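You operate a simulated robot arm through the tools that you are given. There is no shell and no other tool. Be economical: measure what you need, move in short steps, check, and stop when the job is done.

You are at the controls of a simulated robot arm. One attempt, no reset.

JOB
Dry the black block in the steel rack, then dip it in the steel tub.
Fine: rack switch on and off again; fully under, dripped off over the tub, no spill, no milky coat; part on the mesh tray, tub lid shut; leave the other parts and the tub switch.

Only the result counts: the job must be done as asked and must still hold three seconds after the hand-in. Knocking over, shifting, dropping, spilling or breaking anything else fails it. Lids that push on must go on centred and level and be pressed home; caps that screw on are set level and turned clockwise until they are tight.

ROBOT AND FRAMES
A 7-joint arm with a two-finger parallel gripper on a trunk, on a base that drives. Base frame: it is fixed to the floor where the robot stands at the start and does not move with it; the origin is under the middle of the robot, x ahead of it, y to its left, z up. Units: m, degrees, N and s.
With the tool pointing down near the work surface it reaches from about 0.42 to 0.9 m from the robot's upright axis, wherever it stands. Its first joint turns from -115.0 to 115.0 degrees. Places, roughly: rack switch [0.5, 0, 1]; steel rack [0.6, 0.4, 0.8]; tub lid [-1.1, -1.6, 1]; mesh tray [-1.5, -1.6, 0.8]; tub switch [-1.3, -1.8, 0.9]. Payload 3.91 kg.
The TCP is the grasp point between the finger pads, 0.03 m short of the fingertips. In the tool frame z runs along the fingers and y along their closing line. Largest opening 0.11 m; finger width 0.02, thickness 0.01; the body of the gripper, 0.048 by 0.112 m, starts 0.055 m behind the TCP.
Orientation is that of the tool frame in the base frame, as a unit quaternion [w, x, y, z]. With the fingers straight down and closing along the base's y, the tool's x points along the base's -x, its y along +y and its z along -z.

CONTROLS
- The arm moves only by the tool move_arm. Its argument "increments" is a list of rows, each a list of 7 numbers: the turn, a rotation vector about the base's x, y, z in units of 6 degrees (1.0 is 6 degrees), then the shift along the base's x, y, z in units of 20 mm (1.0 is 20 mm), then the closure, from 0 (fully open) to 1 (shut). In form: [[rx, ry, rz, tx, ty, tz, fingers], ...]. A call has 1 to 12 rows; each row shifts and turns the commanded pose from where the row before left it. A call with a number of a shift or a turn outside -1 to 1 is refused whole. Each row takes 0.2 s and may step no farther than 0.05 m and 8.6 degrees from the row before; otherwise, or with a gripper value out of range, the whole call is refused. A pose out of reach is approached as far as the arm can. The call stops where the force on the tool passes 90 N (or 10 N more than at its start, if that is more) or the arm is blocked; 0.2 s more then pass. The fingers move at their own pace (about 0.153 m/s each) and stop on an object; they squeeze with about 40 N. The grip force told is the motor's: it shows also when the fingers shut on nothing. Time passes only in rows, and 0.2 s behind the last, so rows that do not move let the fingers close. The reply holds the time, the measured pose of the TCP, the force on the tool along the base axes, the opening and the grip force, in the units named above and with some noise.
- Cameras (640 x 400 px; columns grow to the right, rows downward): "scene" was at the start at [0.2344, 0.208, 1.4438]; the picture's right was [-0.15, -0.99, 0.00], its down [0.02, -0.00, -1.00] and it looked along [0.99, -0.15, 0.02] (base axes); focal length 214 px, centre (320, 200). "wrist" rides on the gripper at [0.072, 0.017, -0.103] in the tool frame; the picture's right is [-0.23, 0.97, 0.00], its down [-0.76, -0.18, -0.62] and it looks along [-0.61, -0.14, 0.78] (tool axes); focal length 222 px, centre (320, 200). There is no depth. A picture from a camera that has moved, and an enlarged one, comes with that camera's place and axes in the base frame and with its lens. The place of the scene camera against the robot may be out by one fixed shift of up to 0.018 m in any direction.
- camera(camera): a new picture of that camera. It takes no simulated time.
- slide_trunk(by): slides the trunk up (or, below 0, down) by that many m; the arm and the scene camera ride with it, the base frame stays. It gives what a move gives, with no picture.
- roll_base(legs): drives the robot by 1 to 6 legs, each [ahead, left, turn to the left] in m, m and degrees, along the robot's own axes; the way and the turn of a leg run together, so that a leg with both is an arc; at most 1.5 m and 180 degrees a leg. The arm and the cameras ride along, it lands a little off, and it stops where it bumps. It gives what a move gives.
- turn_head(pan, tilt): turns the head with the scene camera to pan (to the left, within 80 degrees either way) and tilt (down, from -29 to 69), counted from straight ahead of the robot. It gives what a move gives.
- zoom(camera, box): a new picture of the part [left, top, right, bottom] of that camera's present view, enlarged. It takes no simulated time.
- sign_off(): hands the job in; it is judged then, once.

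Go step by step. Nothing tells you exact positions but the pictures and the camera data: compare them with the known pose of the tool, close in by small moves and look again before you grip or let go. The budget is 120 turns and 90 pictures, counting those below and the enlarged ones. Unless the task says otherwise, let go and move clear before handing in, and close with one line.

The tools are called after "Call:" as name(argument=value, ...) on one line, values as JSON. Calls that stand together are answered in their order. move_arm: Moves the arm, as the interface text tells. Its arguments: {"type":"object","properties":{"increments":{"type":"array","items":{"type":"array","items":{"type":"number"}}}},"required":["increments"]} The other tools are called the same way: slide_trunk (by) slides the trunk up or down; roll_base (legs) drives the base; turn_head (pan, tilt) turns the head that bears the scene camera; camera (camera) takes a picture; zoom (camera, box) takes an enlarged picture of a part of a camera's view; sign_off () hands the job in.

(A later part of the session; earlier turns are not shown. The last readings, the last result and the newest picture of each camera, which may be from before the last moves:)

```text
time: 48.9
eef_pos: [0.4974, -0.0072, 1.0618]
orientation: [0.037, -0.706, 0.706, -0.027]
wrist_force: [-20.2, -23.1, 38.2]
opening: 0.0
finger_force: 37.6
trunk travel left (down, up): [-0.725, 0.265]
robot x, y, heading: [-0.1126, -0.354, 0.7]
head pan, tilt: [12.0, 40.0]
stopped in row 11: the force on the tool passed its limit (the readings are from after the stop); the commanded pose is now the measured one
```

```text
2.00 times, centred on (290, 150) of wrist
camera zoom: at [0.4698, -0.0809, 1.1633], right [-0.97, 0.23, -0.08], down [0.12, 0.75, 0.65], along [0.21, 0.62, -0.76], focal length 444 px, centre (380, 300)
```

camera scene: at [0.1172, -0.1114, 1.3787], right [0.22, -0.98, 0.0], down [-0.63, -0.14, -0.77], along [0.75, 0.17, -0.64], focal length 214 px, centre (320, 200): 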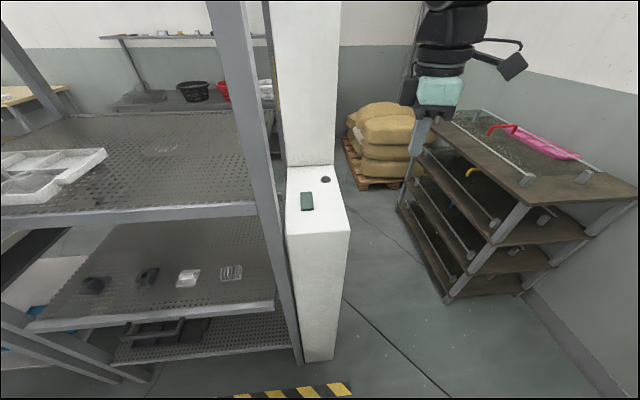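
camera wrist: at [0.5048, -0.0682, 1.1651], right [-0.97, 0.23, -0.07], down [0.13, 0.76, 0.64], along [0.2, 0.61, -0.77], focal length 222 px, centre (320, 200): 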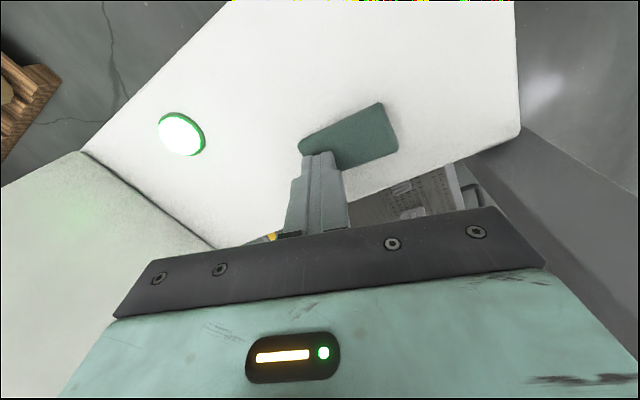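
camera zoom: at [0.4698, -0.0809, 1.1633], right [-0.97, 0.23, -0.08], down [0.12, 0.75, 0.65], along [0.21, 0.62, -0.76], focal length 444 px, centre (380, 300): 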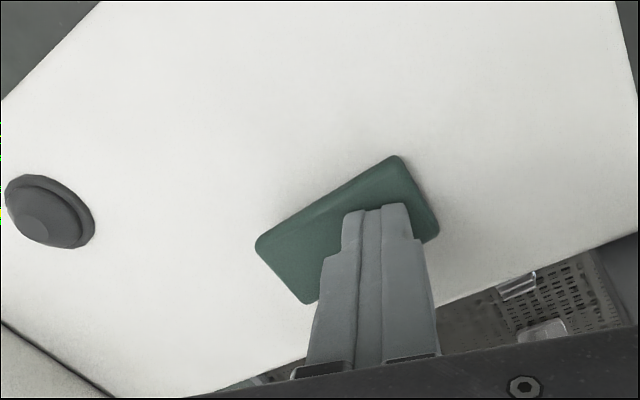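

The lamp is dark: switched off again. Next I lift away, fold back, and drive to stand in front of the block (≈(0.36,0.52,0.73); rack yawed ≈20°).

Call:
move_arm(increments=[[0, 0, 0, 0, 0, 1, 1], [0, 0, 0, 0, 0, 1, 1], [0, 0, 0, 0, -1, 1, 1], [0, 0, 0, 0, -1, 1, 1], [0, 0, 0, 0, -1, 0, 1], [0, 0, 0, 0, -1, 0, 1], [0, 0, 0, -0.5, -1, 0, 1], [0, 0, 0, -1, -1, 0, 1], [0, 0, 0, -1, -1, 0, 1], [0, 0, 0, -1, -1, 0, 1], [0, 0, 0, -1, -1, 0, 1], [0, 0, 0, -1, -1, 0, 1]])

Call:
roll_base(legs=[[-0.2, 0, 0], [0, 0.6, 0], [0, 0, 20]])

Call:
turn_head(pan=0, tilt=40)

Call:
camera(camera="scene")

```text
time: 51.5
eef_pos: [0.3889, -0.2033, 1.1358]
orientation: [0.036, -0.706, 0.707, -0.026]
wrist_force: [-0.2, 0.3, -0.6]
opening: 0.0
finger_force: 37.9
trunk travel left (down, up): [-0.725, 0.265]
robot x, y, heading: [-0.1109, -0.3589, 0.9]
head pan, tilt: [12.0, 40.0]
```

```text
time: 57.2
eef_pos: [0.1048, 0.5755, 1.1358]
orientation: [-0.04, 0.819, -0.572, 0.019]
wrist_force: [-0.2, -0.2, 0.6]
opening: 0.0
finger_force: 38.0
trunk travel left (down, up): [-0.725, 0.265]
robot x, y, heading: [-0.3131, 0.2613, 20.9]
head pan, tilt: [12.0, 40.0]
```

```text
time: 57.9
eef_pos: [0.104, 0.5742, 1.1363]
orientation: [-0.039, 0.819, -0.572, 0.018]
wrist_force: [-0.1, -0.5, 0.3]
opening: 0.0
finger_force: 37.7
trunk travel left (down, up): [-0.725, 0.265]
robot x, y, heading: [-0.3162, 0.2629, 20.9]
head pan, tilt: [0.0, 40.0]
```

```text
54 pictures are left
camera scene: at [-0.1688, 0.5516, 1.3786], right [0.36, -0.93, 0.0], down [-0.6, -0.23, -0.77], along [0.72, 0.27, -0.64], focal length 214 px, centre (320, 200)
```

scene: 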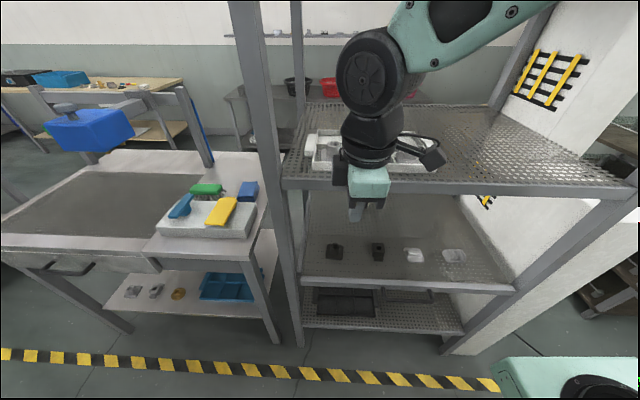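

Call:
slide_trunk(by=-0.3)

Call:
turn_head(pan=0, tilt=25)

Call:
camera(camera="scene")

```text
time: 60.9
eef_pos: [0.104, 0.5747, 0.8359]
orientation: [-0.039, 0.819, -0.572, 0.02]
wrist_force: [0.1, 0.5, -0.6]
opening: 0.0
finger_force: 38.0
trunk travel left (down, up): [-0.425, 0.565]
robot x, y, heading: [-0.3138, 0.2648, 21.0]
head pan, tilt: [0.0, 40.0]
```

```text
time: 61.7
eef_pos: [0.1055, 0.5735, 0.8365]
orientation: [-0.04, 0.819, -0.572, 0.019]
wrist_force: [0.4, 0.2, 0.4]
opening: 0.0
finger_force: 37.3
trunk travel left (down, up): [-0.425, 0.565]
robot x, y, heading: [-0.3125, 0.2622, 20.9]
head pan, tilt: [0.0, 25.0]
```

```text
53 pictures are left
camera scene: at [-0.1621, 0.554, 1.1019], right [0.36, -0.93, 0.0], down [-0.4, -0.15, -0.91], along [0.85, 0.32, -0.42], focal length 214 px, centre (320, 200)
```

scene: 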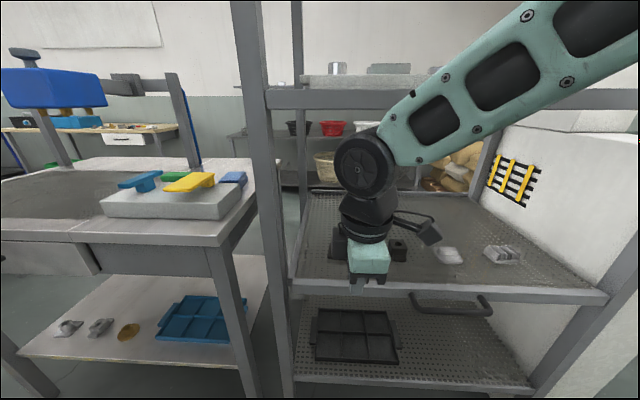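

I turn the hand a further 90° so its camera ends up on the rack side (upper side once tilted).

Call:
move_arm(increments=[[0, 0, 1, 0, 0, 0.5, 1], [0, 0, 1, 0, 0, 0.5, 1], [0, 0, 1, 0, 0, 0.5, 1], [0, 0, 1, 0, 0, 0.5, 1], [0, 0, 1, 0, 0, 0.5, 1], [0, 0, 1, 0, 0, 0, 1], [0, 0, 1, 0, 0, 0, 1], [0, 0, 1, 0, 0, 0, 1]])

Call:
move_arm(increments=[[0, 0, 1, 0, 0, 0, 1], [0, 0, 1, 0, 0, 0, 1], [0, 0, 1, 0, 0, 0, 1], [0, 0, 1, 0, 0, 0, 1], [0, 0, 1, 0, 0, 0, 1], [0, 0, 1, 0, 0, 0, 1], [0, 0, 1, 0, 0, 0, 0]])

Call:
camera(camera="scene")

```text
time: 63.5
eef_pos: [0.1046, 0.5749, 0.886]
orientation: [-0.044, 0.981, -0.189, 0.002]
wrist_force: [-0.5, -1.4, 0.1]
opening: 0.0001
finger_force: 37.3
trunk travel left (down, up): [-0.425, 0.565]
robot x, y, heading: [-0.3102, 0.2588, 20.7]
head pan, tilt: [0.0, 25.0]
```

```text
time: 65.1
eef_pos: [0.1038, 0.5749, 0.8868]
orientation: [-0.042, 0.984, 0.175, -0.015]
wrist_force: [0.1, -0.1, -0.3]
opening: 0.11
finger_force: 0.1
trunk travel left (down, up): [-0.425, 0.565]
robot x, y, heading: [-0.3141, 0.2641, 21.1]
head pan, tilt: [0.0, 25.0]
```

```text
52 pictures are left
camera scene: at [-0.1621, 0.554, 1.102], right [0.36, -0.93, 0.0], down [-0.4, -0.15, -0.91], along [0.85, 0.32, -0.42], focal length 214 px, centre (320, 200)
```

scene: 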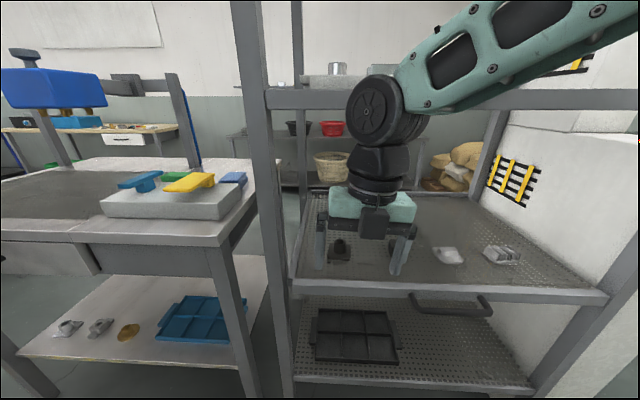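

Orientation is as intended. Now tilt the tool 45° toward the rack while shifting sideways in line with the block, still outside the rack.

Call:
move_arm(increments=[[0.22, -0.92, 0, 0.3, -0.85, 0, 0], [0.22, -0.92, 0, 0.3, -0.85, 0, 0], [0.22, -0.92, 0, 0.3, -0.85, 0, 0], [0.22, -0.92, 0, 0.3, -0.85, 0, 0], [0.22, -0.92, 0, 0.3, -0.85, 0, 0], [0.22, -0.92, 0, 0.3, -0.85, 0, 0], [0.22, -0.92, 0, 0.3, -0.85, 0, 0], [0.22, -0.92, 0, 0.3, -0.85, 0, 0]])

Call:
camera(camera="wrist")

Call:
camera(camera="scene")

```text
time: 66.9
eef_pos: [0.169, 0.4625, 0.8923]
orientation: [-0.062, 0.909, 0.178, 0.371]
wrist_force: [0.7, -0.1, 0.2]
opening: 0.11
finger_force: 0.0
out of reach, approached as far as the arm can: row 7, 8
trunk travel left (down, up): [-0.425, 0.565]
robot x, y, heading: [-0.3076, 0.2593, 20.7]
head pan, tilt: [0.0, 25.0]
```

```text
51 pictures are left
camera wrist: at [0.1556, 0.4422, 1.0181], right [0.21, -0.97, -0.14], down [-0.98, -0.2, -0.09], along [0.06, 0.15, -0.99], focal length 222 px, centre (320, 200)
```

wrist: 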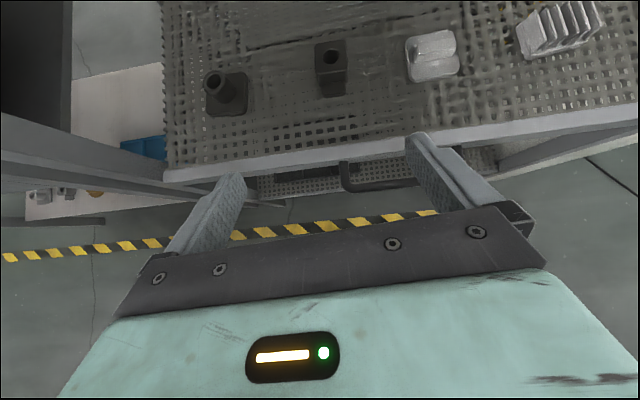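

```text
50 pictures are left
camera scene: at [-0.1621, 0.5541, 1.1019], right [0.36, -0.93, 0.0], down [-0.4, -0.15, -0.91], along [0.85, 0.32, -0.42], focal length 214 px, centre (320, 200)
```

scene: 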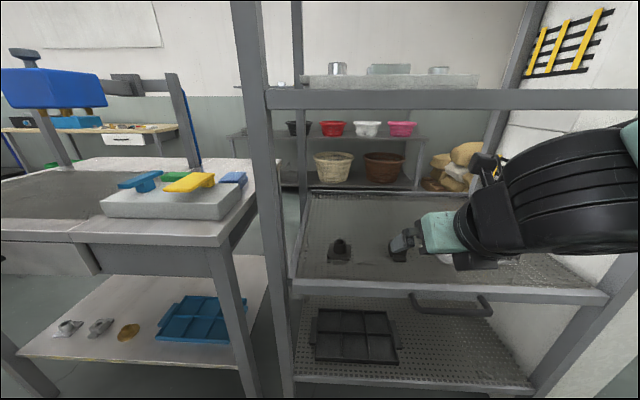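

Call:
zoom(camera="wrist", box=[270, 20, 398, 100])

```text
5.00 times, centred on (334, 60) of wrist
camera zoom: at [0.1556, 0.4422, 1.0181], right [0.21, -0.97, -0.14], down [-0.98, -0.2, -0.09], along [0.06, 0.15, -0.99], focal length 1111 px, centre (250, 900)
```

zoom: 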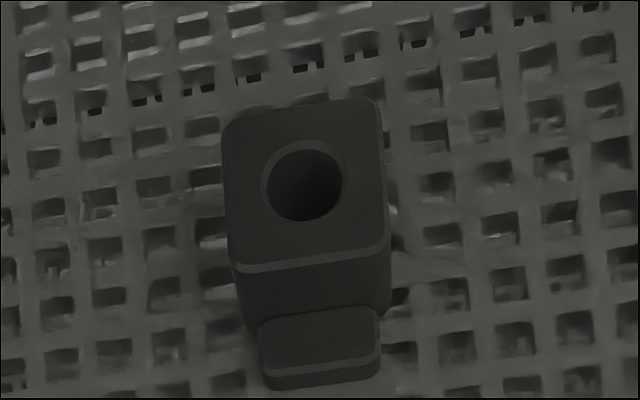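

The block lies right ahead of the open fingers, with body ≈45 mm wide, its centre ≈(0.367,0.51). I approach to a 6 cm standoff along the tool and look again.

Call:
move_arm(increments=[[0, 0, 0, 0.93, 0.19, -0.63, 0], [0, 0, 0, 0.93, 0.19, -0.63, 0], [0, 0, 0, 0.93, 0.19, -0.63, 0], [0, 0, 0, 0.93, 0.19, -0.63, 0], [0, 0, 0, 0.93, 0.19, -0.63, 0], [0, 0, 0, 0.93, 0.19, -0.63, 0], [0, 0, 0, 0.93, 0.19, -0.63, 0], [0, 0, 0, 0.93, 0.19, -0.63, 0]])

Call:
camera(camera="wrist")

Call:
camera(camera="scene")

```text
time: 68.7
eef_pos: [0.3178, 0.4938, 0.7913]
orientation: [-0.061, 0.909, 0.179, 0.372]
wrist_force: [0.6, -0.5, 0.6]
opening: 0.1098
finger_force: 0.0
trunk travel left (down, up): [-0.425, 0.565]
robot x, y, heading: [-0.3126, 0.2605, 20.6]
head pan, tilt: [0.0, 25.0]
```

```text
48 pictures are left
camera wrist: at [0.3028, 0.4737, 0.9167], right [0.21, -0.97, -0.14], down [-0.98, -0.2, -0.09], along [0.06, 0.15, -0.99], focal length 222 px, centre (320, 200)
```

wrist: 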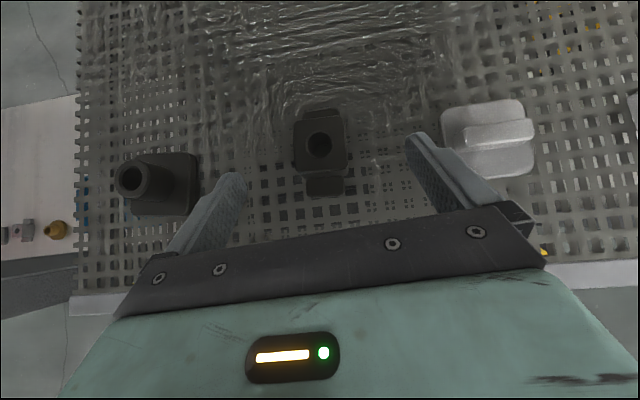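

```text
47 pictures are left
camera scene: at [-0.1622, 0.554, 1.102], right [0.36, -0.93, 0.0], down [-0.39, -0.15, -0.91], along [0.85, 0.32, -0.42], focal length 214 px, centre (320, 200)
```

scene: 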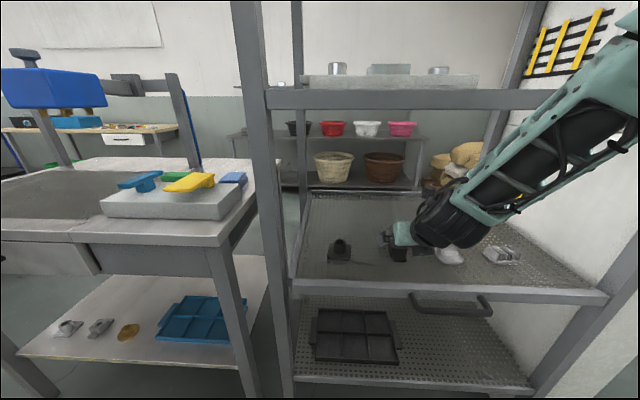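

Block top is at z≈0.75, centre ≈(0.357,0.508), well centred between the fingers. I go in and close.

Call:
move_arm(increments=[[0, 0, 0, 0.5, 0.2, -0.75, 0], [0, 0, 0, 0.5, 0.2, -0.75, 0], [0, 0, 0, 0.55, 0.17, -0.75, 0], [0, 0, 0, 0, 0, 0, 0]])

Call:
camera(camera="wrist")

```text
time: 69.7
eef_pos: [0.3504, 0.5052, 0.7495]
orientation: [-0.062, 0.908, 0.178, 0.374]
wrist_force: [-6.1, -1.2, 20.6]
opening: 0.1099
finger_force: 0.0
trunk travel left (down, up): [-0.425, 0.565]
robot x, y, heading: [-0.3092, 0.2596, 20.8]
head pan, tilt: [0.0, 25.0]
```

```text
46 pictures are left
camera wrist: at [0.3344, 0.4848, 0.875], right [0.21, -0.97, -0.14], down [-0.98, -0.2, -0.09], along [0.06, 0.16, -0.99], focal length 222 px, centre (320, 200)
```

wrist: 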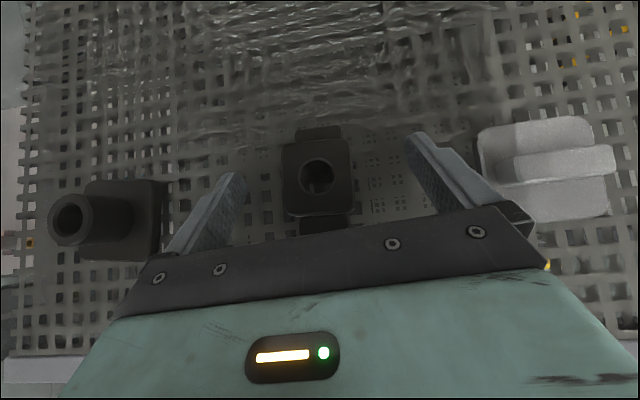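

Call:
move_arm(increments=[[0, 0, 0, 0, 0, 0.3, 0], [0, 0, 0, 0, 0, 0, 0.5], [0, 0, 0, 0, 0, 0, 1], [0, 0, 0, 0, 0, 0, 1], [0, 0, 0, 0, 0, 0, 1], [0, 0, 0, 0, 0, 0, 1]])

Call:
camera(camera="wrist")

```text
time: 71.1
eef_pos: [0.3487, 0.5058, 0.7536]
orientation: [-0.061, 0.909, 0.177, 0.371]
wrist_force: [-0.2, 0.0, -0.5]
opening: 0.0419
finger_force: 39.6
trunk travel left (down, up): [-0.425, 0.565]
robot x, y, heading: [-0.3123, 0.2643, 20.8]
head pan, tilt: [0.0, 25.0]
```

```text
45 pictures are left
camera wrist: at [0.3351, 0.485, 0.8787], right [0.21, -0.97, -0.14], down [-0.98, -0.2, -0.09], along [0.06, 0.15, -0.99], focal length 222 px, centre (320, 200)
```

wrist: 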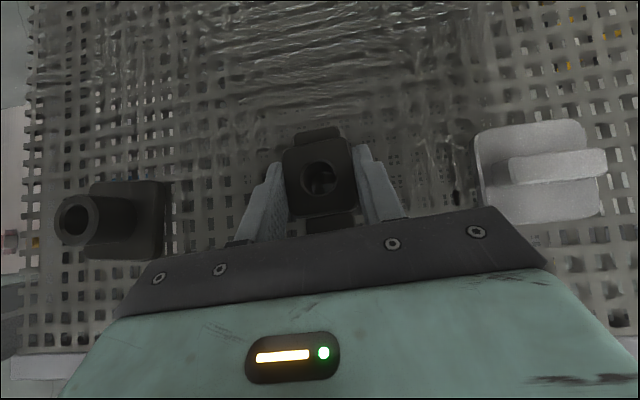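

Gripped at 42 mm. I lift 5 cm and back the base out of the rack.

Call:
move_arm(increments=[[0, 0, 0, 0, 0, 0.5, 1], [0, 0, 0, 0, 0, 1, 1], [0, 0, 0, 0, 0, 1, 1]])

Call:
roll_base(legs=[[-0.45, 0, 0]])

Call:
camera(camera="wrist")

Call:
camera(camera="scene")

```text
time: 71.9
eef_pos: [0.3492, 0.5043, 0.8032]
orientation: [-0.061, 0.909, 0.178, 0.371]
wrist_force: [-0.4, -0.4, -4.4]
opening: 0.0419
finger_force: 40.0
trunk travel left (down, up): [-0.425, 0.565]
robot x, y, heading: [-0.3103, 0.259, 21.0]
head pan, tilt: [0.0, 25.0]
```

```text
time: 74.5
eef_pos: [-0.0654, 0.3555, 0.8022]
orientation: [-0.064, 0.908, 0.185, 0.371]
wrist_force: [0.6, -0.3, -4.7]
opening: 0.0416
finger_force: 40.2
trunk travel left (down, up): [-0.425, 0.565]
robot x, y, heading: [-0.7256, 0.1047, 22.0]
head pan, tilt: [0.0, 25.0]
```

```text
44 pictures are left
camera wrist: at [-0.0787, 0.336, 0.9282], right [0.23, -0.96, -0.14], down [-0.97, -0.22, -0.09], along [0.05, 0.15, -0.99], focal length 222 px, centre (320, 200)
```

wrist: 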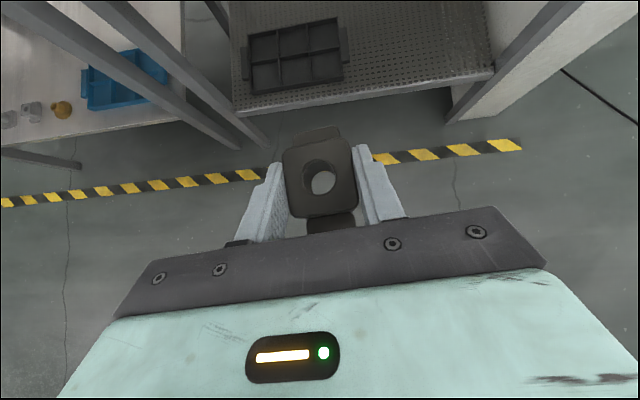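

```text
43 pictures are left
camera scene: at [-0.5766, 0.3964, 1.1019], right [0.37, -0.93, 0.0], down [-0.39, -0.16, -0.91], along [0.84, 0.34, -0.42], focal length 214 px, centre (320, 200)
```

scene: 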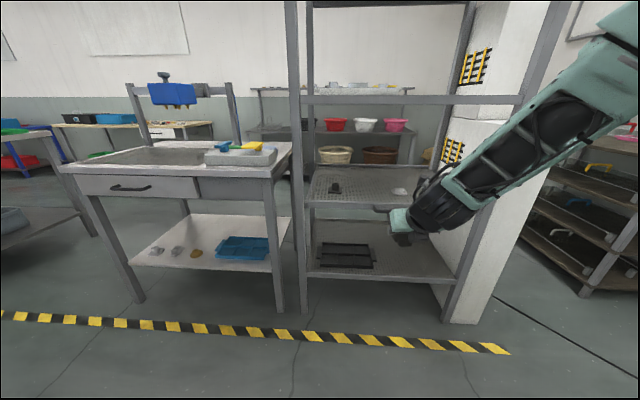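

The block is held firmly. I look to the right with the head before turning towards the tub.

Call:
slide_trunk(by=0.3)

Call:
turn_head(pan=-80, tilt=30)

Call:
camera(camera="scene")

```text
time: 77.5
eef_pos: [-0.0647, 0.3567, 1.1024]
orientation: [-0.065, 0.907, 0.186, 0.371]
wrist_force: [-0.2, -0.1, -3.9]
opening: 0.0418
finger_force: 40.3
trunk travel left (down, up): [-0.725, 0.265]
robot x, y, heading: [-0.7221, 0.1031, 21.8]
head pan, tilt: [0.0, 25.0]
```

```text
time: 79.1
eef_pos: [-0.0646, 0.3559, 1.1022]
orientation: [-0.064, 0.907, 0.186, 0.371]
wrist_force: [-0.7, 0.2, -4.4]
opening: 0.0418
finger_force: 39.5
trunk travel left (down, up): [-0.725, 0.265]
robot x, y, heading: [-0.7237, 0.1015, 21.9]
head pan, tilt: [-80.0, 30.0]
```

```text
42 pictures are left
camera scene: at [-0.6142, 0.2853, 1.394], right [-0.85, -0.53, 0.0], down [-0.26, 0.42, -0.87], along [0.46, -0.73, -0.5], focal length 214 px, centre (320, 200)
```

scene: 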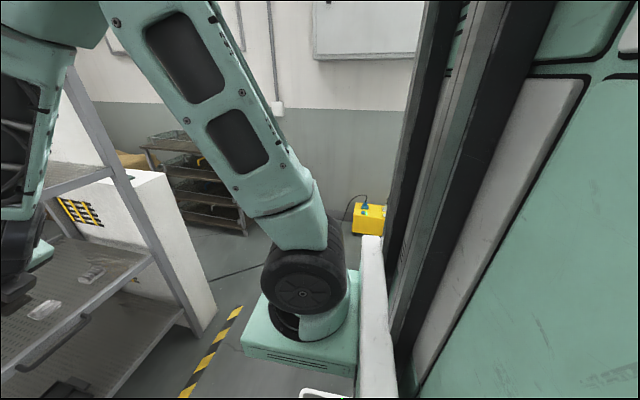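

Call:
turn_head(pan=0, tilt=30)

Call:
roll_base(legs=[[0, 0, -90]])

Call:
camera(camera="scene")

```text
time: 80.6
eef_pos: [-0.0645, 0.3558, 1.1016]
orientation: [-0.064, 0.908, 0.187, 0.37]
wrist_force: [0.5, 0.4, -3.7]
opening: 0.0419
finger_force: 39.8
trunk travel left (down, up): [-0.725, 0.265]
robot x, y, heading: [-0.7197, 0.1036, 21.9]
head pan, tilt: [0.0, 30.0]
```

```text
time: 84.8
eef_pos: [-0.4433, -0.5445, 1.1017]
orientation: [0.211, 0.782, -0.496, 0.312]
wrist_force: [0.2, -1.1, -3.9]
opening: 0.0419
finger_force: 40.4
trunk travel left (down, up): [-0.725, 0.265]
robot x, y, heading: [-0.7187, 0.1034, -65.8]
head pan, tilt: [0.0, 30.0]
```

```text
41 pictures are left
camera scene: at [-0.4356, -0.0104, 1.3939], right [-0.91, -0.41, 0.0], down [-0.2, 0.46, -0.87], along [0.35, -0.79, -0.5], focal length 214 px, centre (320, 200)
```

scene: 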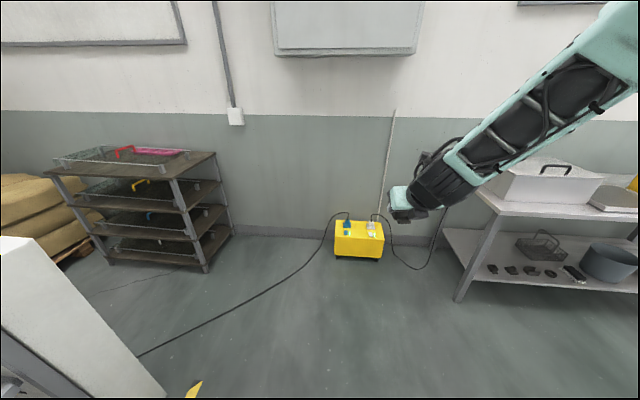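

Call:
roll_base(legs=[[0, 0, -30]])

Call:
camera(camera="scene")

```text
time: 86.6
eef_pos: [-0.8008, -0.5955, 1.1021]
orientation: [-0.284, -0.629, 0.68, -0.247]
wrist_force: [0.5, -0.2, -4.0]
opening: 0.0418
finger_force: 40.5
trunk travel left (down, up): [-0.725, 0.265]
robot x, y, heading: [-0.721, 0.1015, -95.9]
head pan, tilt: [0.0, 30.0]
```

```text
40 pictures are left
camera scene: at [-0.537, -0.1333, 1.394], right [-0.99, 0.1, 0.0], down [0.05, 0.5, -0.87], along [-0.09, -0.86, -0.5], focal length 214 px, centre (320, 200)
```

scene: 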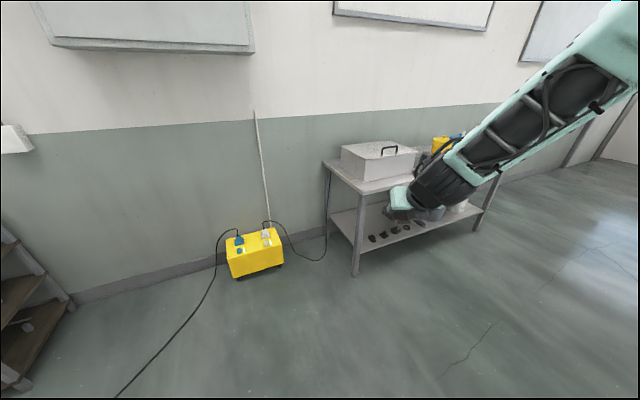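

Call:
roll_base(legs=[[0, -0.65, 0]])

Call:
camera(camera="scene")

```text
time: 90.2
eef_pos: [-1.4465, -0.5314, 1.103]
orientation: [-0.284, -0.628, 0.682, -0.246]
wrist_force: [0.5, 0.6, -3.8]
opening: 0.0419
finger_force: 39.9
trunk travel left (down, up): [-0.725, 0.265]
robot x, y, heading: [-1.3655, 0.167, -96.0]
head pan, tilt: [0.0, 30.0]
```

```text
39 pictures are left
camera scene: at [-1.1804, -0.0676, 1.3939], right [-0.99, 0.11, 0.0], down [0.05, 0.5, -0.87], along [-0.09, -0.86, -0.5], focal length 214 px, centre (320, 200)
```

scene: 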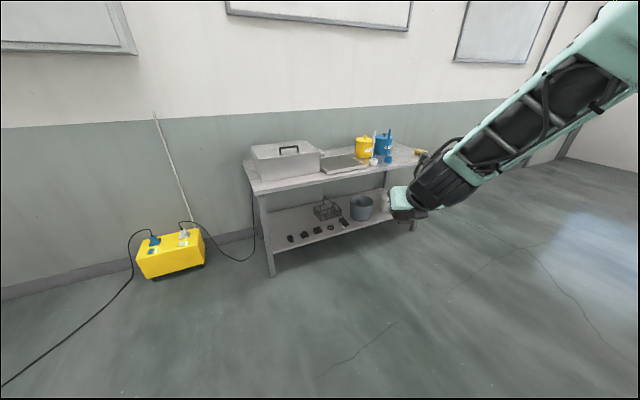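

Call:
zoom(camera="scene", box=[232, 120, 424, 240])

```text
3.33 times, centred on (328, 180) of scene
camera zoom: at [-1.1804, -0.0676, 1.3939], right [-0.99, 0.11, 0.0], down [0.05, 0.5, -0.87], along [-0.09, -0.86, -0.5], focal length 715 px, centre (293, 267)
```

zoom: 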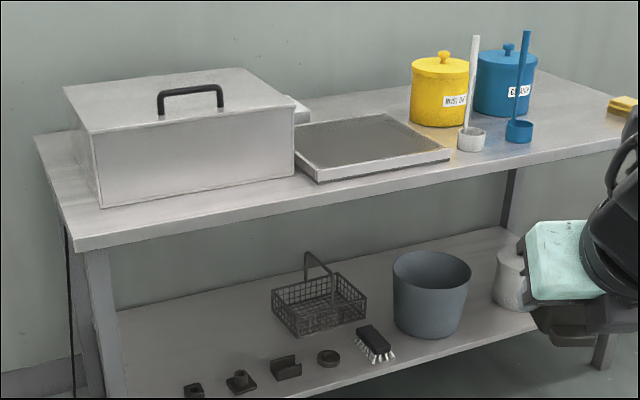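

The tub (steel box with a handled lid) stands on the table at left, the mesh tray to its right; the table is yawed ≈17°. I square up to it and drive nearer.

Call:
roll_base(legs=[[0, 0, 23], [0.65, -0.48, 0]])

Call:
turn_head(pan=0, tilt=40)

Call:
camera(camera="scene")

```text
time: 95.8
eef_pos: [-1.4092, -1.2716, 1.1027]
orientation: [0.227, 0.756, -0.536, 0.299]
wrist_force: [-0.1, -0.3, -4.0]
opening: 0.0416
finger_force: 40.0
trunk travel left (down, up): [-0.725, 0.265]
robot x, y, heading: [-1.6167, -0.6009, -71.8]
head pan, tilt: [0.0, 30.0]
```

```text
time: 96.5
eef_pos: [-1.4092, -1.2708, 1.1019]
orientation: [0.226, 0.757, -0.535, 0.3]
wrist_force: [-0.3, 0.5, -3.5]
opening: 0.0418
finger_force: 40.0
trunk travel left (down, up): [-0.725, 0.265]
robot x, y, heading: [-1.6175, -0.5992, -72.1]
head pan, tilt: [0.0, 40.0]
```

```text
37 pictures are left
camera scene: at [-1.3492, -0.7354, 1.3786], right [-0.95, -0.31, 0.0], down [-0.2, 0.61, -0.77], along [0.24, -0.73, -0.64], focal length 214 px, centre (320, 200)
```

scene: 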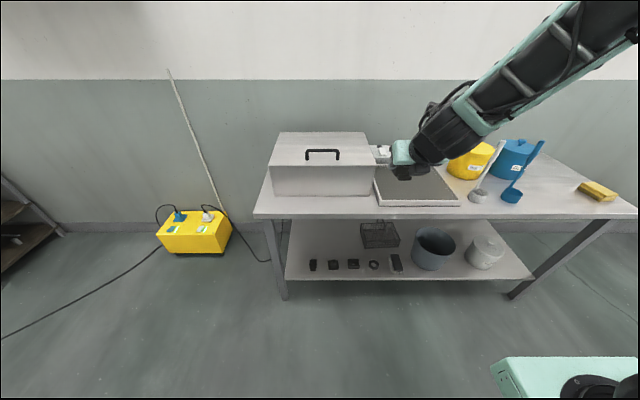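

Call:
zoom(camera="scene", box=[250, 110, 474, 250])

```text
2.86 times, centred on (362, 180) of scene
camera zoom: at [-1.3492, -0.7354, 1.3786], right [-0.95, -0.31, 0.0], down [-0.2, 0.61, -0.77], along [0.24, -0.73, -0.64], focal length 613 px, centre (200, 257)
```

zoom: 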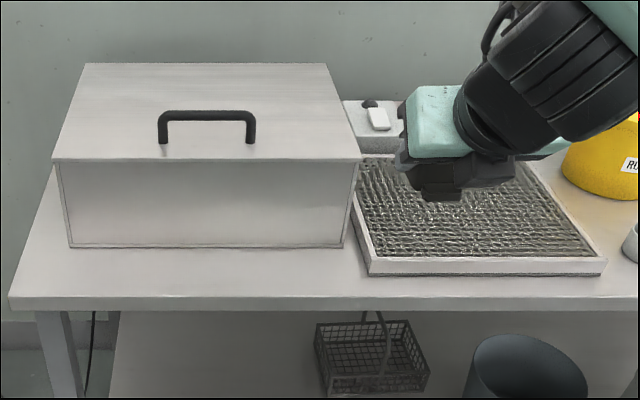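

The lid seems hinged at the back (handle near its front), so I must first park the block on the mesh tray. I drive so that the hand hovers over the tray.

Call:
roll_base(legs=[[0, -0.28, 0], [0.39, 0, 0]])

Call:
camera(camera="wrist")

Call:
camera(camera="scene")

```text
time: 100.5
eef_pos: [-1.5644, -1.7342, 1.1038]
orientation: [0.227, 0.754, -0.538, 0.3]
wrist_force: [0.6, -0.3, -4.1]
opening: 0.042
finger_force: 39.8
trunk travel left (down, up): [-0.725, 0.265]
robot x, y, heading: [-1.7725, -1.062, -72.5]
head pan, tilt: [0.0, 40.0]
```

```text
35 pictures are left
camera wrist: at [-1.5855, -1.7198, 1.228], right [-0.98, -0.16, -0.14], down [-0.14, 0.99, -0.09], along [0.15, -0.07, -0.99], focal length 222 px, centre (320, 200)
```

wrist: 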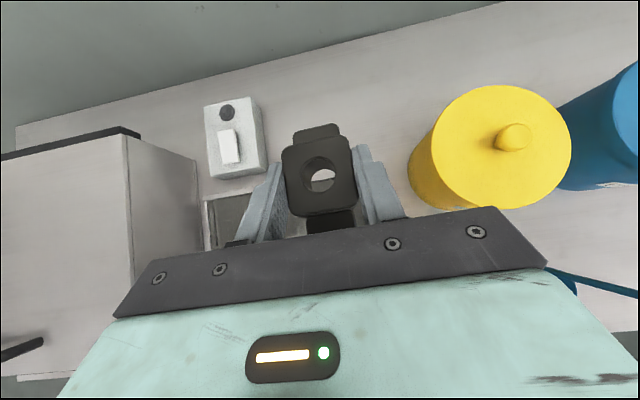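

```text
34 pictures are left
camera scene: at [-1.5014, -1.1997, 1.3786], right [-0.95, -0.3, 0.0], down [-0.19, 0.61, -0.77], along [0.23, -0.73, -0.64], focal length 214 px, centre (320, 200)
```

scene: 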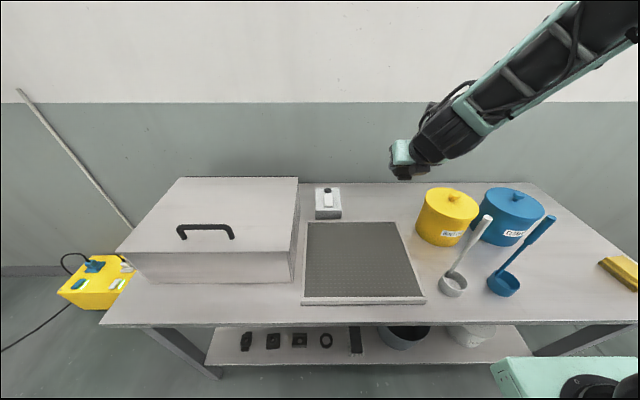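

The tray is clearly visible (centre ≈(-1.50,-1.65), mesh z≈0.78). I move the block over it and lower part way.

Call:
move_arm(increments=[[0, 0, 0, 0.75, 1, 0, 1], [0, 0, 0, 0.75, 1, 0, 1], [0, 0, 0, 0.75, 1, -0.5, 1], [0, 0, 0, 0.75, 1, -1, 1], [0, 0, 0, 0, 0.2, -1, 1], [0, 0, 0, 0, 0, -1, 1], [0, 0, 0, 0, 0, -1, 1], [0, 0, 0, 0, 0, -1, 1], [0, 0, 0, 0, 0, -1, 1], [0, 0, 0, 0, 0, -1, 1], [0, 0, 0, 0, 0, -1, 1], [0, 0, 0, 0, 0, -1, 1]])

Call:
camera(camera="wrist")

Call:
zoom(camera="scene", box=[224, 160, 512, 340])

```text
time: 103.1
eef_pos: [-1.507, -1.6501, 0.9109]
orientation: [0.228, 0.754, -0.538, 0.3]
wrist_force: [-0.5, -0.5, -4.7]
opening: 0.0415
finger_force: 39.8
trunk travel left (down, up): [-0.725, 0.265]
robot x, y, heading: [-1.7705, -1.0593, -72.4]
head pan, tilt: [0.0, 40.0]
```

```text
33 pictures are left
camera wrist: at [-1.5264, -1.6348, 1.0375], right [-0.98, -0.16, -0.14], down [-0.14, 0.99, -0.09], along [0.15, -0.07, -0.99], focal length 222 px, centre (320, 200)
```

wrist: 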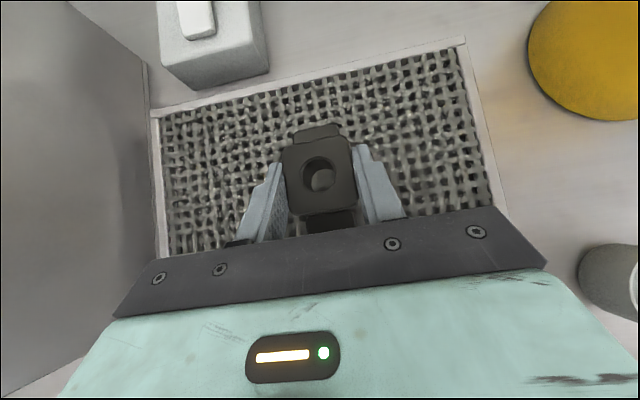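

```text
2.22 times, centred on (368, 250) of scene
camera zoom: at [-1.5015, -1.1995, 1.3787], right [-0.95, -0.3, 0.0], down [-0.19, 0.61, -0.77], along [0.23, -0.73, -0.64], focal length 477 px, centre (213, 89)
```

zoom: 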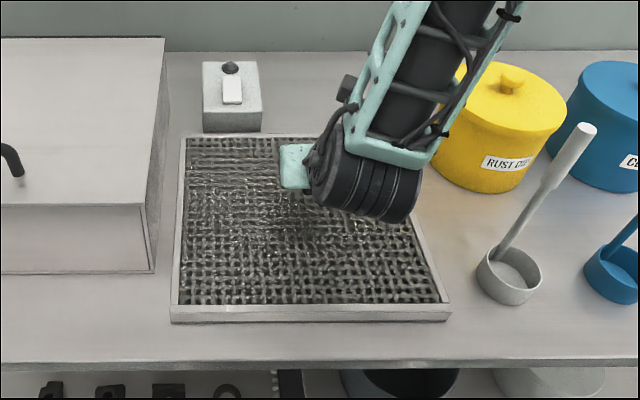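

Call:
move_arm(increments=[[0, 0, 0, 0, 0, -1, 1], [0, 0, 0, 0, 0, -1, 1], [0, 0, 0, 0, 0, -0.75, 1], [0, 0, 0, 0, 0, 0, 1]])

Call:
move_arm(increments=[[0, 0, 0, 0, 0, -0.3, 1], [0, 0, 0, 0, 0, -0.3, 1]])

Call:
zoom(camera="scene", box=[288, 190, 448, 290])

```text
time: 104.1
eef_pos: [-1.5049, -1.6509, 0.8599]
orientation: [0.228, 0.754, -0.538, 0.301]
wrist_force: [-4.0, 1.5, 22.6]
opening: 0.0417
finger_force: 39.5
trunk travel left (down, up): [-0.725, 0.265]
robot x, y, heading: [-1.7707, -1.0642, -72.6]
head pan, tilt: [0.0, 40.0]
```

```text
time: 104.7
eef_pos: [-1.5017, -1.6557, 0.8566]
orientation: [0.233, 0.749, -0.537, 0.311]
wrist_force: [-2.7, 3.5, 40.4]
opening: 0.0419
finger_force: 40.2
trunk travel left (down, up): [-0.725, 0.265]
robot x, y, heading: [-1.7682, -1.0634, -72.4]
head pan, tilt: [0.0, 40.0]
stopped in row 2: the force on the tool passed its limit (the readings are from after the stop); the commanded pose is now the measured one
```

```text
4.00 times, centred on (368, 240) of scene
camera zoom: at [-1.5024, -1.1979, 1.3788], right [-0.95, -0.3, 0.0], down [-0.19, 0.61, -0.77], along [0.23, -0.73, -0.64], focal length 858 px, centre (128, 40)
```

zoom: 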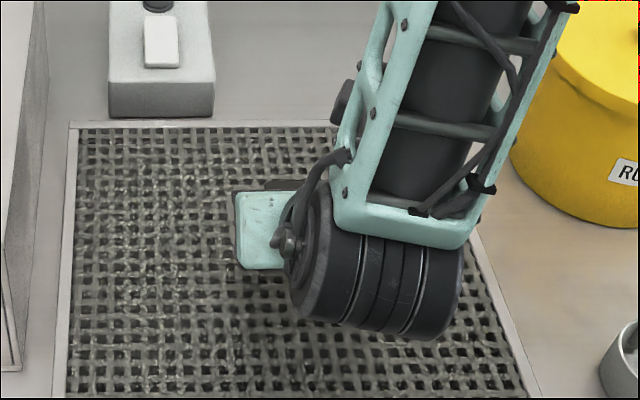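

The block rests on the mesh (contact at TCP z≈0.86). I ease the load, open and look.

Call:
move_arm(increments=[[0, 0, 0, 0, 0, 0.1, 1], [0, 0, 0, 0, 0, 0, 0.8], [0, 0, 0, 0, 0, 0, 0.6], [0, 0, 0, 0, 0, 0, 0.3], [0, 0, 0, 0, 0, 0, 0], [0, 0, 0, 0, 0, 0, 0]])

Call:
camera(camera="wrist")

```text
time: 106.1
eef_pos: [-1.5086, -1.6548, 0.8574]
orientation: [0.233, 0.751, -0.537, 0.307]
wrist_force: [-42.9, 1.7, 54.5]
opening: 0.0897
finger_force: 0.1
trunk travel left (down, up): [-0.725, 0.265]
robot x, y, heading: [-1.7723, -1.0606, -72.1]
head pan, tilt: [0.0, 40.0]
```

```text
30 pictures are left
camera wrist: at [-1.5292, -1.6368, 0.9822], right [-0.98, -0.15, -0.14], down [-0.14, 0.98, -0.11], along [0.16, -0.09, -0.98], focal length 222 px, centre (320, 200)
```

wrist: 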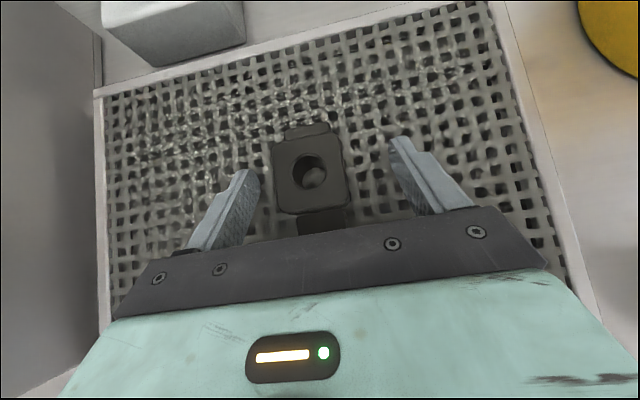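

The block stands free on the mesh; the fingertips press on the mesh a bit. I raise straight up.

Call:
move_arm(increments=[[0, 0, 0, 0, 0, 0.3, 0], [0, 0, 0, 0, 0, 0.5, 0], [0, 0, 0, 0, 0, 1, 0], [0, 0, 0, 0, 0, 1, 0], [0, 0, 0, 0, 0, 1, 0], [0, 0, 0, 0, 0, 1, 0], [0, 0, 0, 0, 0, 1, 0], [0, 0, 0, 0, 0, 1, 0], [0, 0, 0, 0, 0, 1, 0], [0, 0, 0, 0, 0, 1, 0]])

Call:
camera(camera="wrist")

```text
time: 108.3
eef_pos: [-1.5029, -1.6547, 1.0308]
orientation: [0.23, 0.752, -0.538, 0.305]
wrist_force: [-0.4, -0.4, -1.5]
opening: 0.1102
finger_force: 0.0
trunk travel left (down, up): [-0.725, 0.265]
robot x, y, heading: [-1.7691, -1.0604, -72.2]
head pan, tilt: [0.0, 40.0]
```

```text
29 pictures are left
camera wrist: at [-1.5242, -1.6385, 1.1563], right [-0.98, -0.16, -0.14], down [-0.14, 0.98, -0.1], along [0.16, -0.08, -0.98], focal length 222 px, centre (320, 200)
```

wrist: 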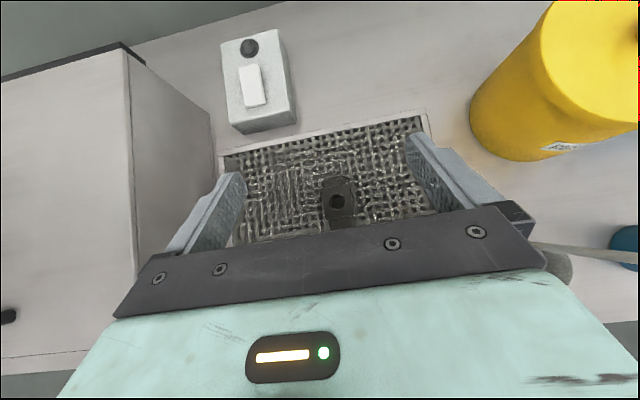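

The block sits flat on the tray, and a dark hinge strip is visible at the lid's back edge. I raise the hand, bring the tool back to vertical and turn it so the fingers close front-to-back for gripping the lid handle.

Call:
move_arm(increments=[[0, 0, 0, 0, 0, 1, 0], [0, 0, 0, 0, 0, 1, 0], [0, 0, 0, 0, 0, 1, 0], [0, 0, 0, 0, 0, 1, 0], [0.92, 0.29, 0, 0, 0, 0.5, 0], [0.92, 0.29, 0, 0, 0, 0.5, 0], [0.92, 0.29, 0, 0, 0, 0.5, 0], [0.92, 0.29, 0, 0, 0, 0.5, 0], [0.92, 0.29, 0, 0, 0, 0, 0], [0.92, 0.29, 0, 0, 0, 0, 0], [0.92, 0.29, 0, 0, 0, 0, 0], [0.92, 0.29, 0, 0, 0, 0, 0]])

Call:
move_arm(increments=[[0, 0, -1, 0, 0, 0, 0], [0, 0, -1, 0, 0, 0, 0], [0, 0, -1, 0, 0, 0, 0], [0, 0, -1, 0, 0, 0, 0], [0, 0, -1, 0, 0, 0, 0], [0, 0, -1, 0, 0, 0, 0], [0, 0, -1, 0, 0, 0, 0], [0, 0, -1, 0, 0, 0, 0], [0, 0, -1, 0, 0, 0, 0], [0, 0, -1, 0, 0, 0, 0], [0, 0, -1, 0, 0, 0, 0], [0, 0, -1, 0, 0, 0, 0]])

Call:
roll_base(legs=[[0, 0.45, 0]])

```text
time: 110.9
eef_pos: [-1.5038, -1.6535, 1.1505]
orientation: [-0.008, 0.813, -0.582, -0.01]
wrist_force: [-0.3, 0.5, -0.1]
opening: 0.1099
finger_force: 0.2
trunk travel left (down, up): [-0.725, 0.265]
robot x, y, heading: [-1.7671, -1.0625, -72.2]
head pan, tilt: [0.0, 40.0]
```

```text
time: 113.5
eef_pos: [-1.5037, -1.6539, 1.1509]
orientation: [0.011, -0.314, 0.949, 0.004]
wrist_force: [-0.1, -0.1, -0.3]
opening: 0.1099
finger_force: 0.1
trunk travel left (down, up): [-0.725, 0.265]
robot x, y, heading: [-1.7694, -1.0633, -72.3]
head pan, tilt: [0.0, 40.0]
```

```text
time: 116.3
eef_pos: [-1.0665, -1.511, 1.1515]
orientation: [0.01, -0.321, 0.947, 0.003]
wrist_force: [-0.5, -0.1, 0.0]
opening: 0.1099
finger_force: 0.0
trunk travel left (down, up): [-0.725, 0.265]
robot x, y, heading: [-1.3401, -0.9227, -72.1]
head pan, tilt: [0.0, 40.0]
```

Call:
move_arm(increments=[[0, 0, -0.9, -0.5, 0, 0, 0], [0, 0, -0.9, -0.5, 0, 0, 0], [0, 0, -0.8, -0.5, 0, 0, 0], [0, 0, -0.7, -0.5, 0, 0, 0]])

Call:
camera(camera="wrist")

Call:
camera(camera="scene")

```text
time: 117.3
eef_pos: [-1.1048, -1.5127, 1.152]
orientation: [0.012, -0.152, 0.988, 0.001]
wrist_force: [0.6, 0.5, -0.2]
opening: 0.1099
finger_force: 0.0
trunk travel left (down, up): [-0.725, 0.265]
robot x, y, heading: [-1.3339, -0.9219, -71.8]
head pan, tilt: [0.0, 40.0]
```

```text
28 pictures are left
camera wrist: at [-1.1822, -1.5185, 1.2544], right [-0.08, 1.0, 0.01], down [0.77, 0.06, 0.64], along [0.64, 0.05, -0.77], focal length 222 px, centre (320, 200)
```

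wrist: 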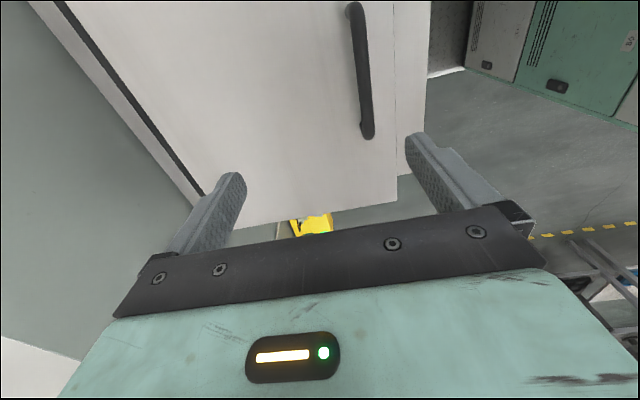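

```text
27 pictures are left
camera scene: at [-1.0683, -1.0573, 1.3786], right [-0.95, -0.31, 0.0], down [-0.2, 0.61, -0.77], along [0.24, -0.73, -0.64], focal length 214 px, centre (320, 200)
```

scene: 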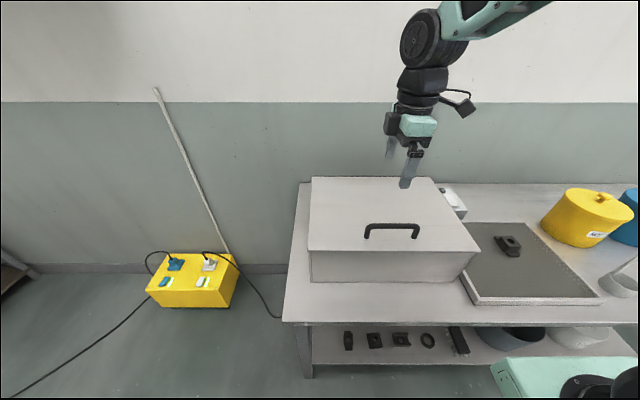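

The handle centre is at ≈(-1.131,-1.468, z≈0.985), aligned with the fingers. I move above it and lower partway.

Call:
move_arm(increments=[[0, 0, 0, -0.65, 1, 0, 0], [0, 0, 0, -0.65, 1, 0, 0], [0, 0, 0, 0, 0.25, -1, 0], [0, 0, 0, 0, 0, -1, 0], [0, 0, 0, 0, 0, -1, 0], [0, 0, 0, 0, 0, -1, 0], [0, 0, 0, 0, 0, -1, 0], [0, 0, 0, 0, 0, -1, 0]])

Call:
camera(camera="wrist")

Call:
zoom(camera="scene", box=[320, 160, 480, 260])

```text
time: 119.1
eef_pos: [-1.1315, -1.4689, 1.0328]
orientation: [0.011, -0.154, 0.988, 0.001]
wrist_force: [-0.3, 0.3, 0.0]
opening: 0.11
finger_force: 0.0
trunk travel left (down, up): [-0.725, 0.265]
robot x, y, heading: [-1.338, -0.9236, -71.8]
head pan, tilt: [0.0, 40.0]
```

```text
26 pictures are left
camera wrist: at [-1.2084, -1.4739, 1.1349], right [-0.08, 1.0, 0.01], down [0.77, 0.06, 0.64], along [0.64, 0.06, -0.77], focal length 222 px, centre (320, 200)
```

wrist: 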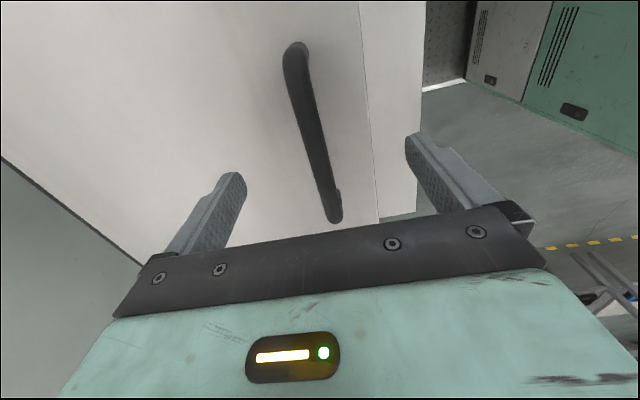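

```text
4.00 times, centred on (400, 210) of scene
camera zoom: at [-1.0686, -1.0571, 1.3787], right [-0.95, -0.31, 0.0], down [-0.2, 0.61, -0.77], along [0.24, -0.73, -0.64], focal length 858 px, centre (0, 160)
```

zoom: 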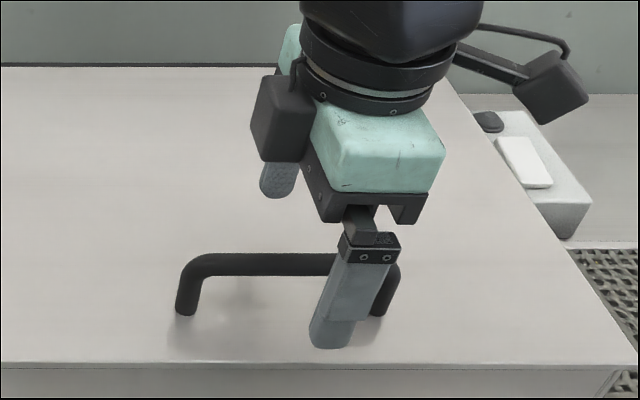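

Call:
move_arm(increments=[[0, 0, 0, -0.2, 0, -0.5, 0], [0, 0, 0, -0.2, 0, -0.5, 0], [0, 0, 0, 0, 0, -0.4, 0], [0, 0, 0, 0, 0, -0.3, 0], [0, 0, 0, 0, 0, 0, 0]])

Call:
zoom(camera="scene", box=[320, 160, 480, 260])

```text
time: 120.3
eef_pos: [-1.138, -1.4676, 0.9986]
orientation: [0.011, -0.153, 0.988, 0.002]
wrist_force: [0.1, -0.3, -0.5]
opening: 0.11
finger_force: 0.1
trunk travel left (down, up): [-0.725, 0.265]
robot x, y, heading: [-1.3358, -0.9232, -71.6]
head pan, tilt: [0.0, 40.0]
```

```text
4.00 times, centred on (400, 210) of scene
camera zoom: at [-1.0685, -1.0573, 1.3786], right [-0.95, -0.31, 0.0], down [-0.2, 0.61, -0.77], along [0.24, -0.73, -0.64], focal length 858 px, centre (0, 160)
```

zoom: 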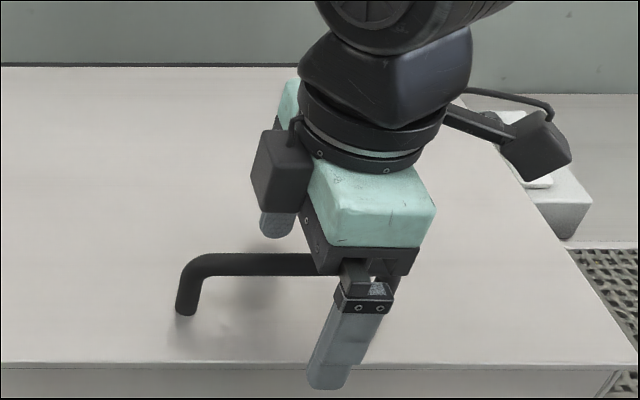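

Call:
move_arm(increments=[[0, 0, 0, 0.3, 0.1, 0, 0.4], [0, 0, 0, 0, 0, 0, 0.8], [0, 0, 0, 0, 0, 0, 1], [0, 0, 0, 0, 0, 0, 1], [0, 0, 0, 0, 0, 0, 1]])

Call:
zoom(camera="scene", box=[320, 160, 480, 260])

```text
time: 121.5
eef_pos: [-1.1321, -1.4678, 0.9976]
orientation: [0.012, -0.152, 0.988, 0.002]
wrist_force: [6.0, -22.4, 2.0]
opening: 0.0138
finger_force: 44.9
trunk travel left (down, up): [-0.725, 0.265]
robot x, y, heading: [-1.3393, -0.9241, -71.7]
head pan, tilt: [0.0, 40.0]
```

```text
4.00 times, centred on (400, 210) of scene
camera zoom: at [-1.0682, -1.0586, 1.3785], right [-0.95, -0.31, 0.0], down [-0.2, 0.61, -0.77], along [0.24, -0.73, -0.64], focal length 858 px, centre (0, 160)
```

zoom: 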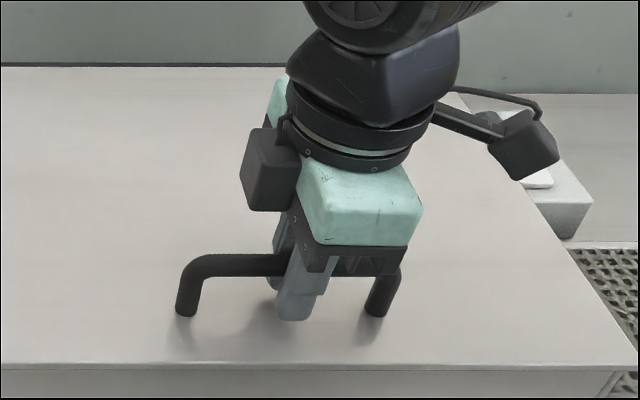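

The bar is gripped (14 mm). Since the lid's top will face away when open, I lift along the hinge arc with the tool staying upright, letting the bar pivot in the fingers; first a partial lift to feel the load.

Call:
move_arm(increments=[[0, 0, 0, 0.05, -0.16, 0.965, 1], [0, 0, 0, 0.073, -0.228, 0.955, 1], [0, 0, 0, 0.093, -0.29, 0.93, 1], [0, 0, 0, 0.111, -0.347, 0.91, 1]])

Call:
camera(camera="scene")

```text
time: 122.5
eef_pos: [-1.124, -1.488, 1.0713]
orientation: [0.012, -0.154, 0.988, 0.001]
wrist_force: [19.1, -26.4, -22.4]
opening: 0.0136
finger_force: 45.4
trunk travel left (down, up): [-0.725, 0.265]
robot x, y, heading: [-1.3378, -0.9223, -71.6]
head pan, tilt: [0.0, 40.0]
```

```text
22 pictures are left
camera scene: at [-1.0671, -1.0594, 1.378], right [-0.95, -0.31, 0.0], down [-0.2, 0.61, -0.76], along [0.24, -0.73, -0.64], focal length 214 px, centre (320, 200)
```

scene: 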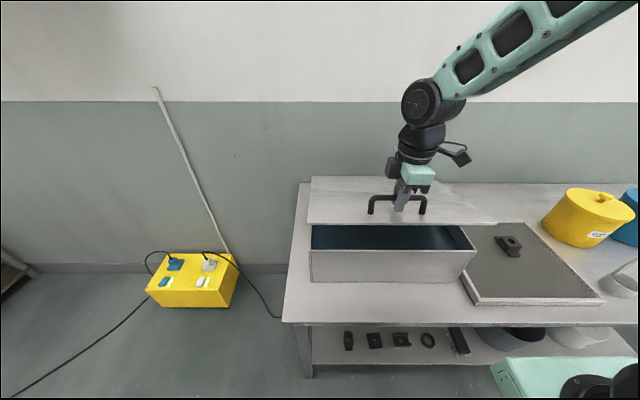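

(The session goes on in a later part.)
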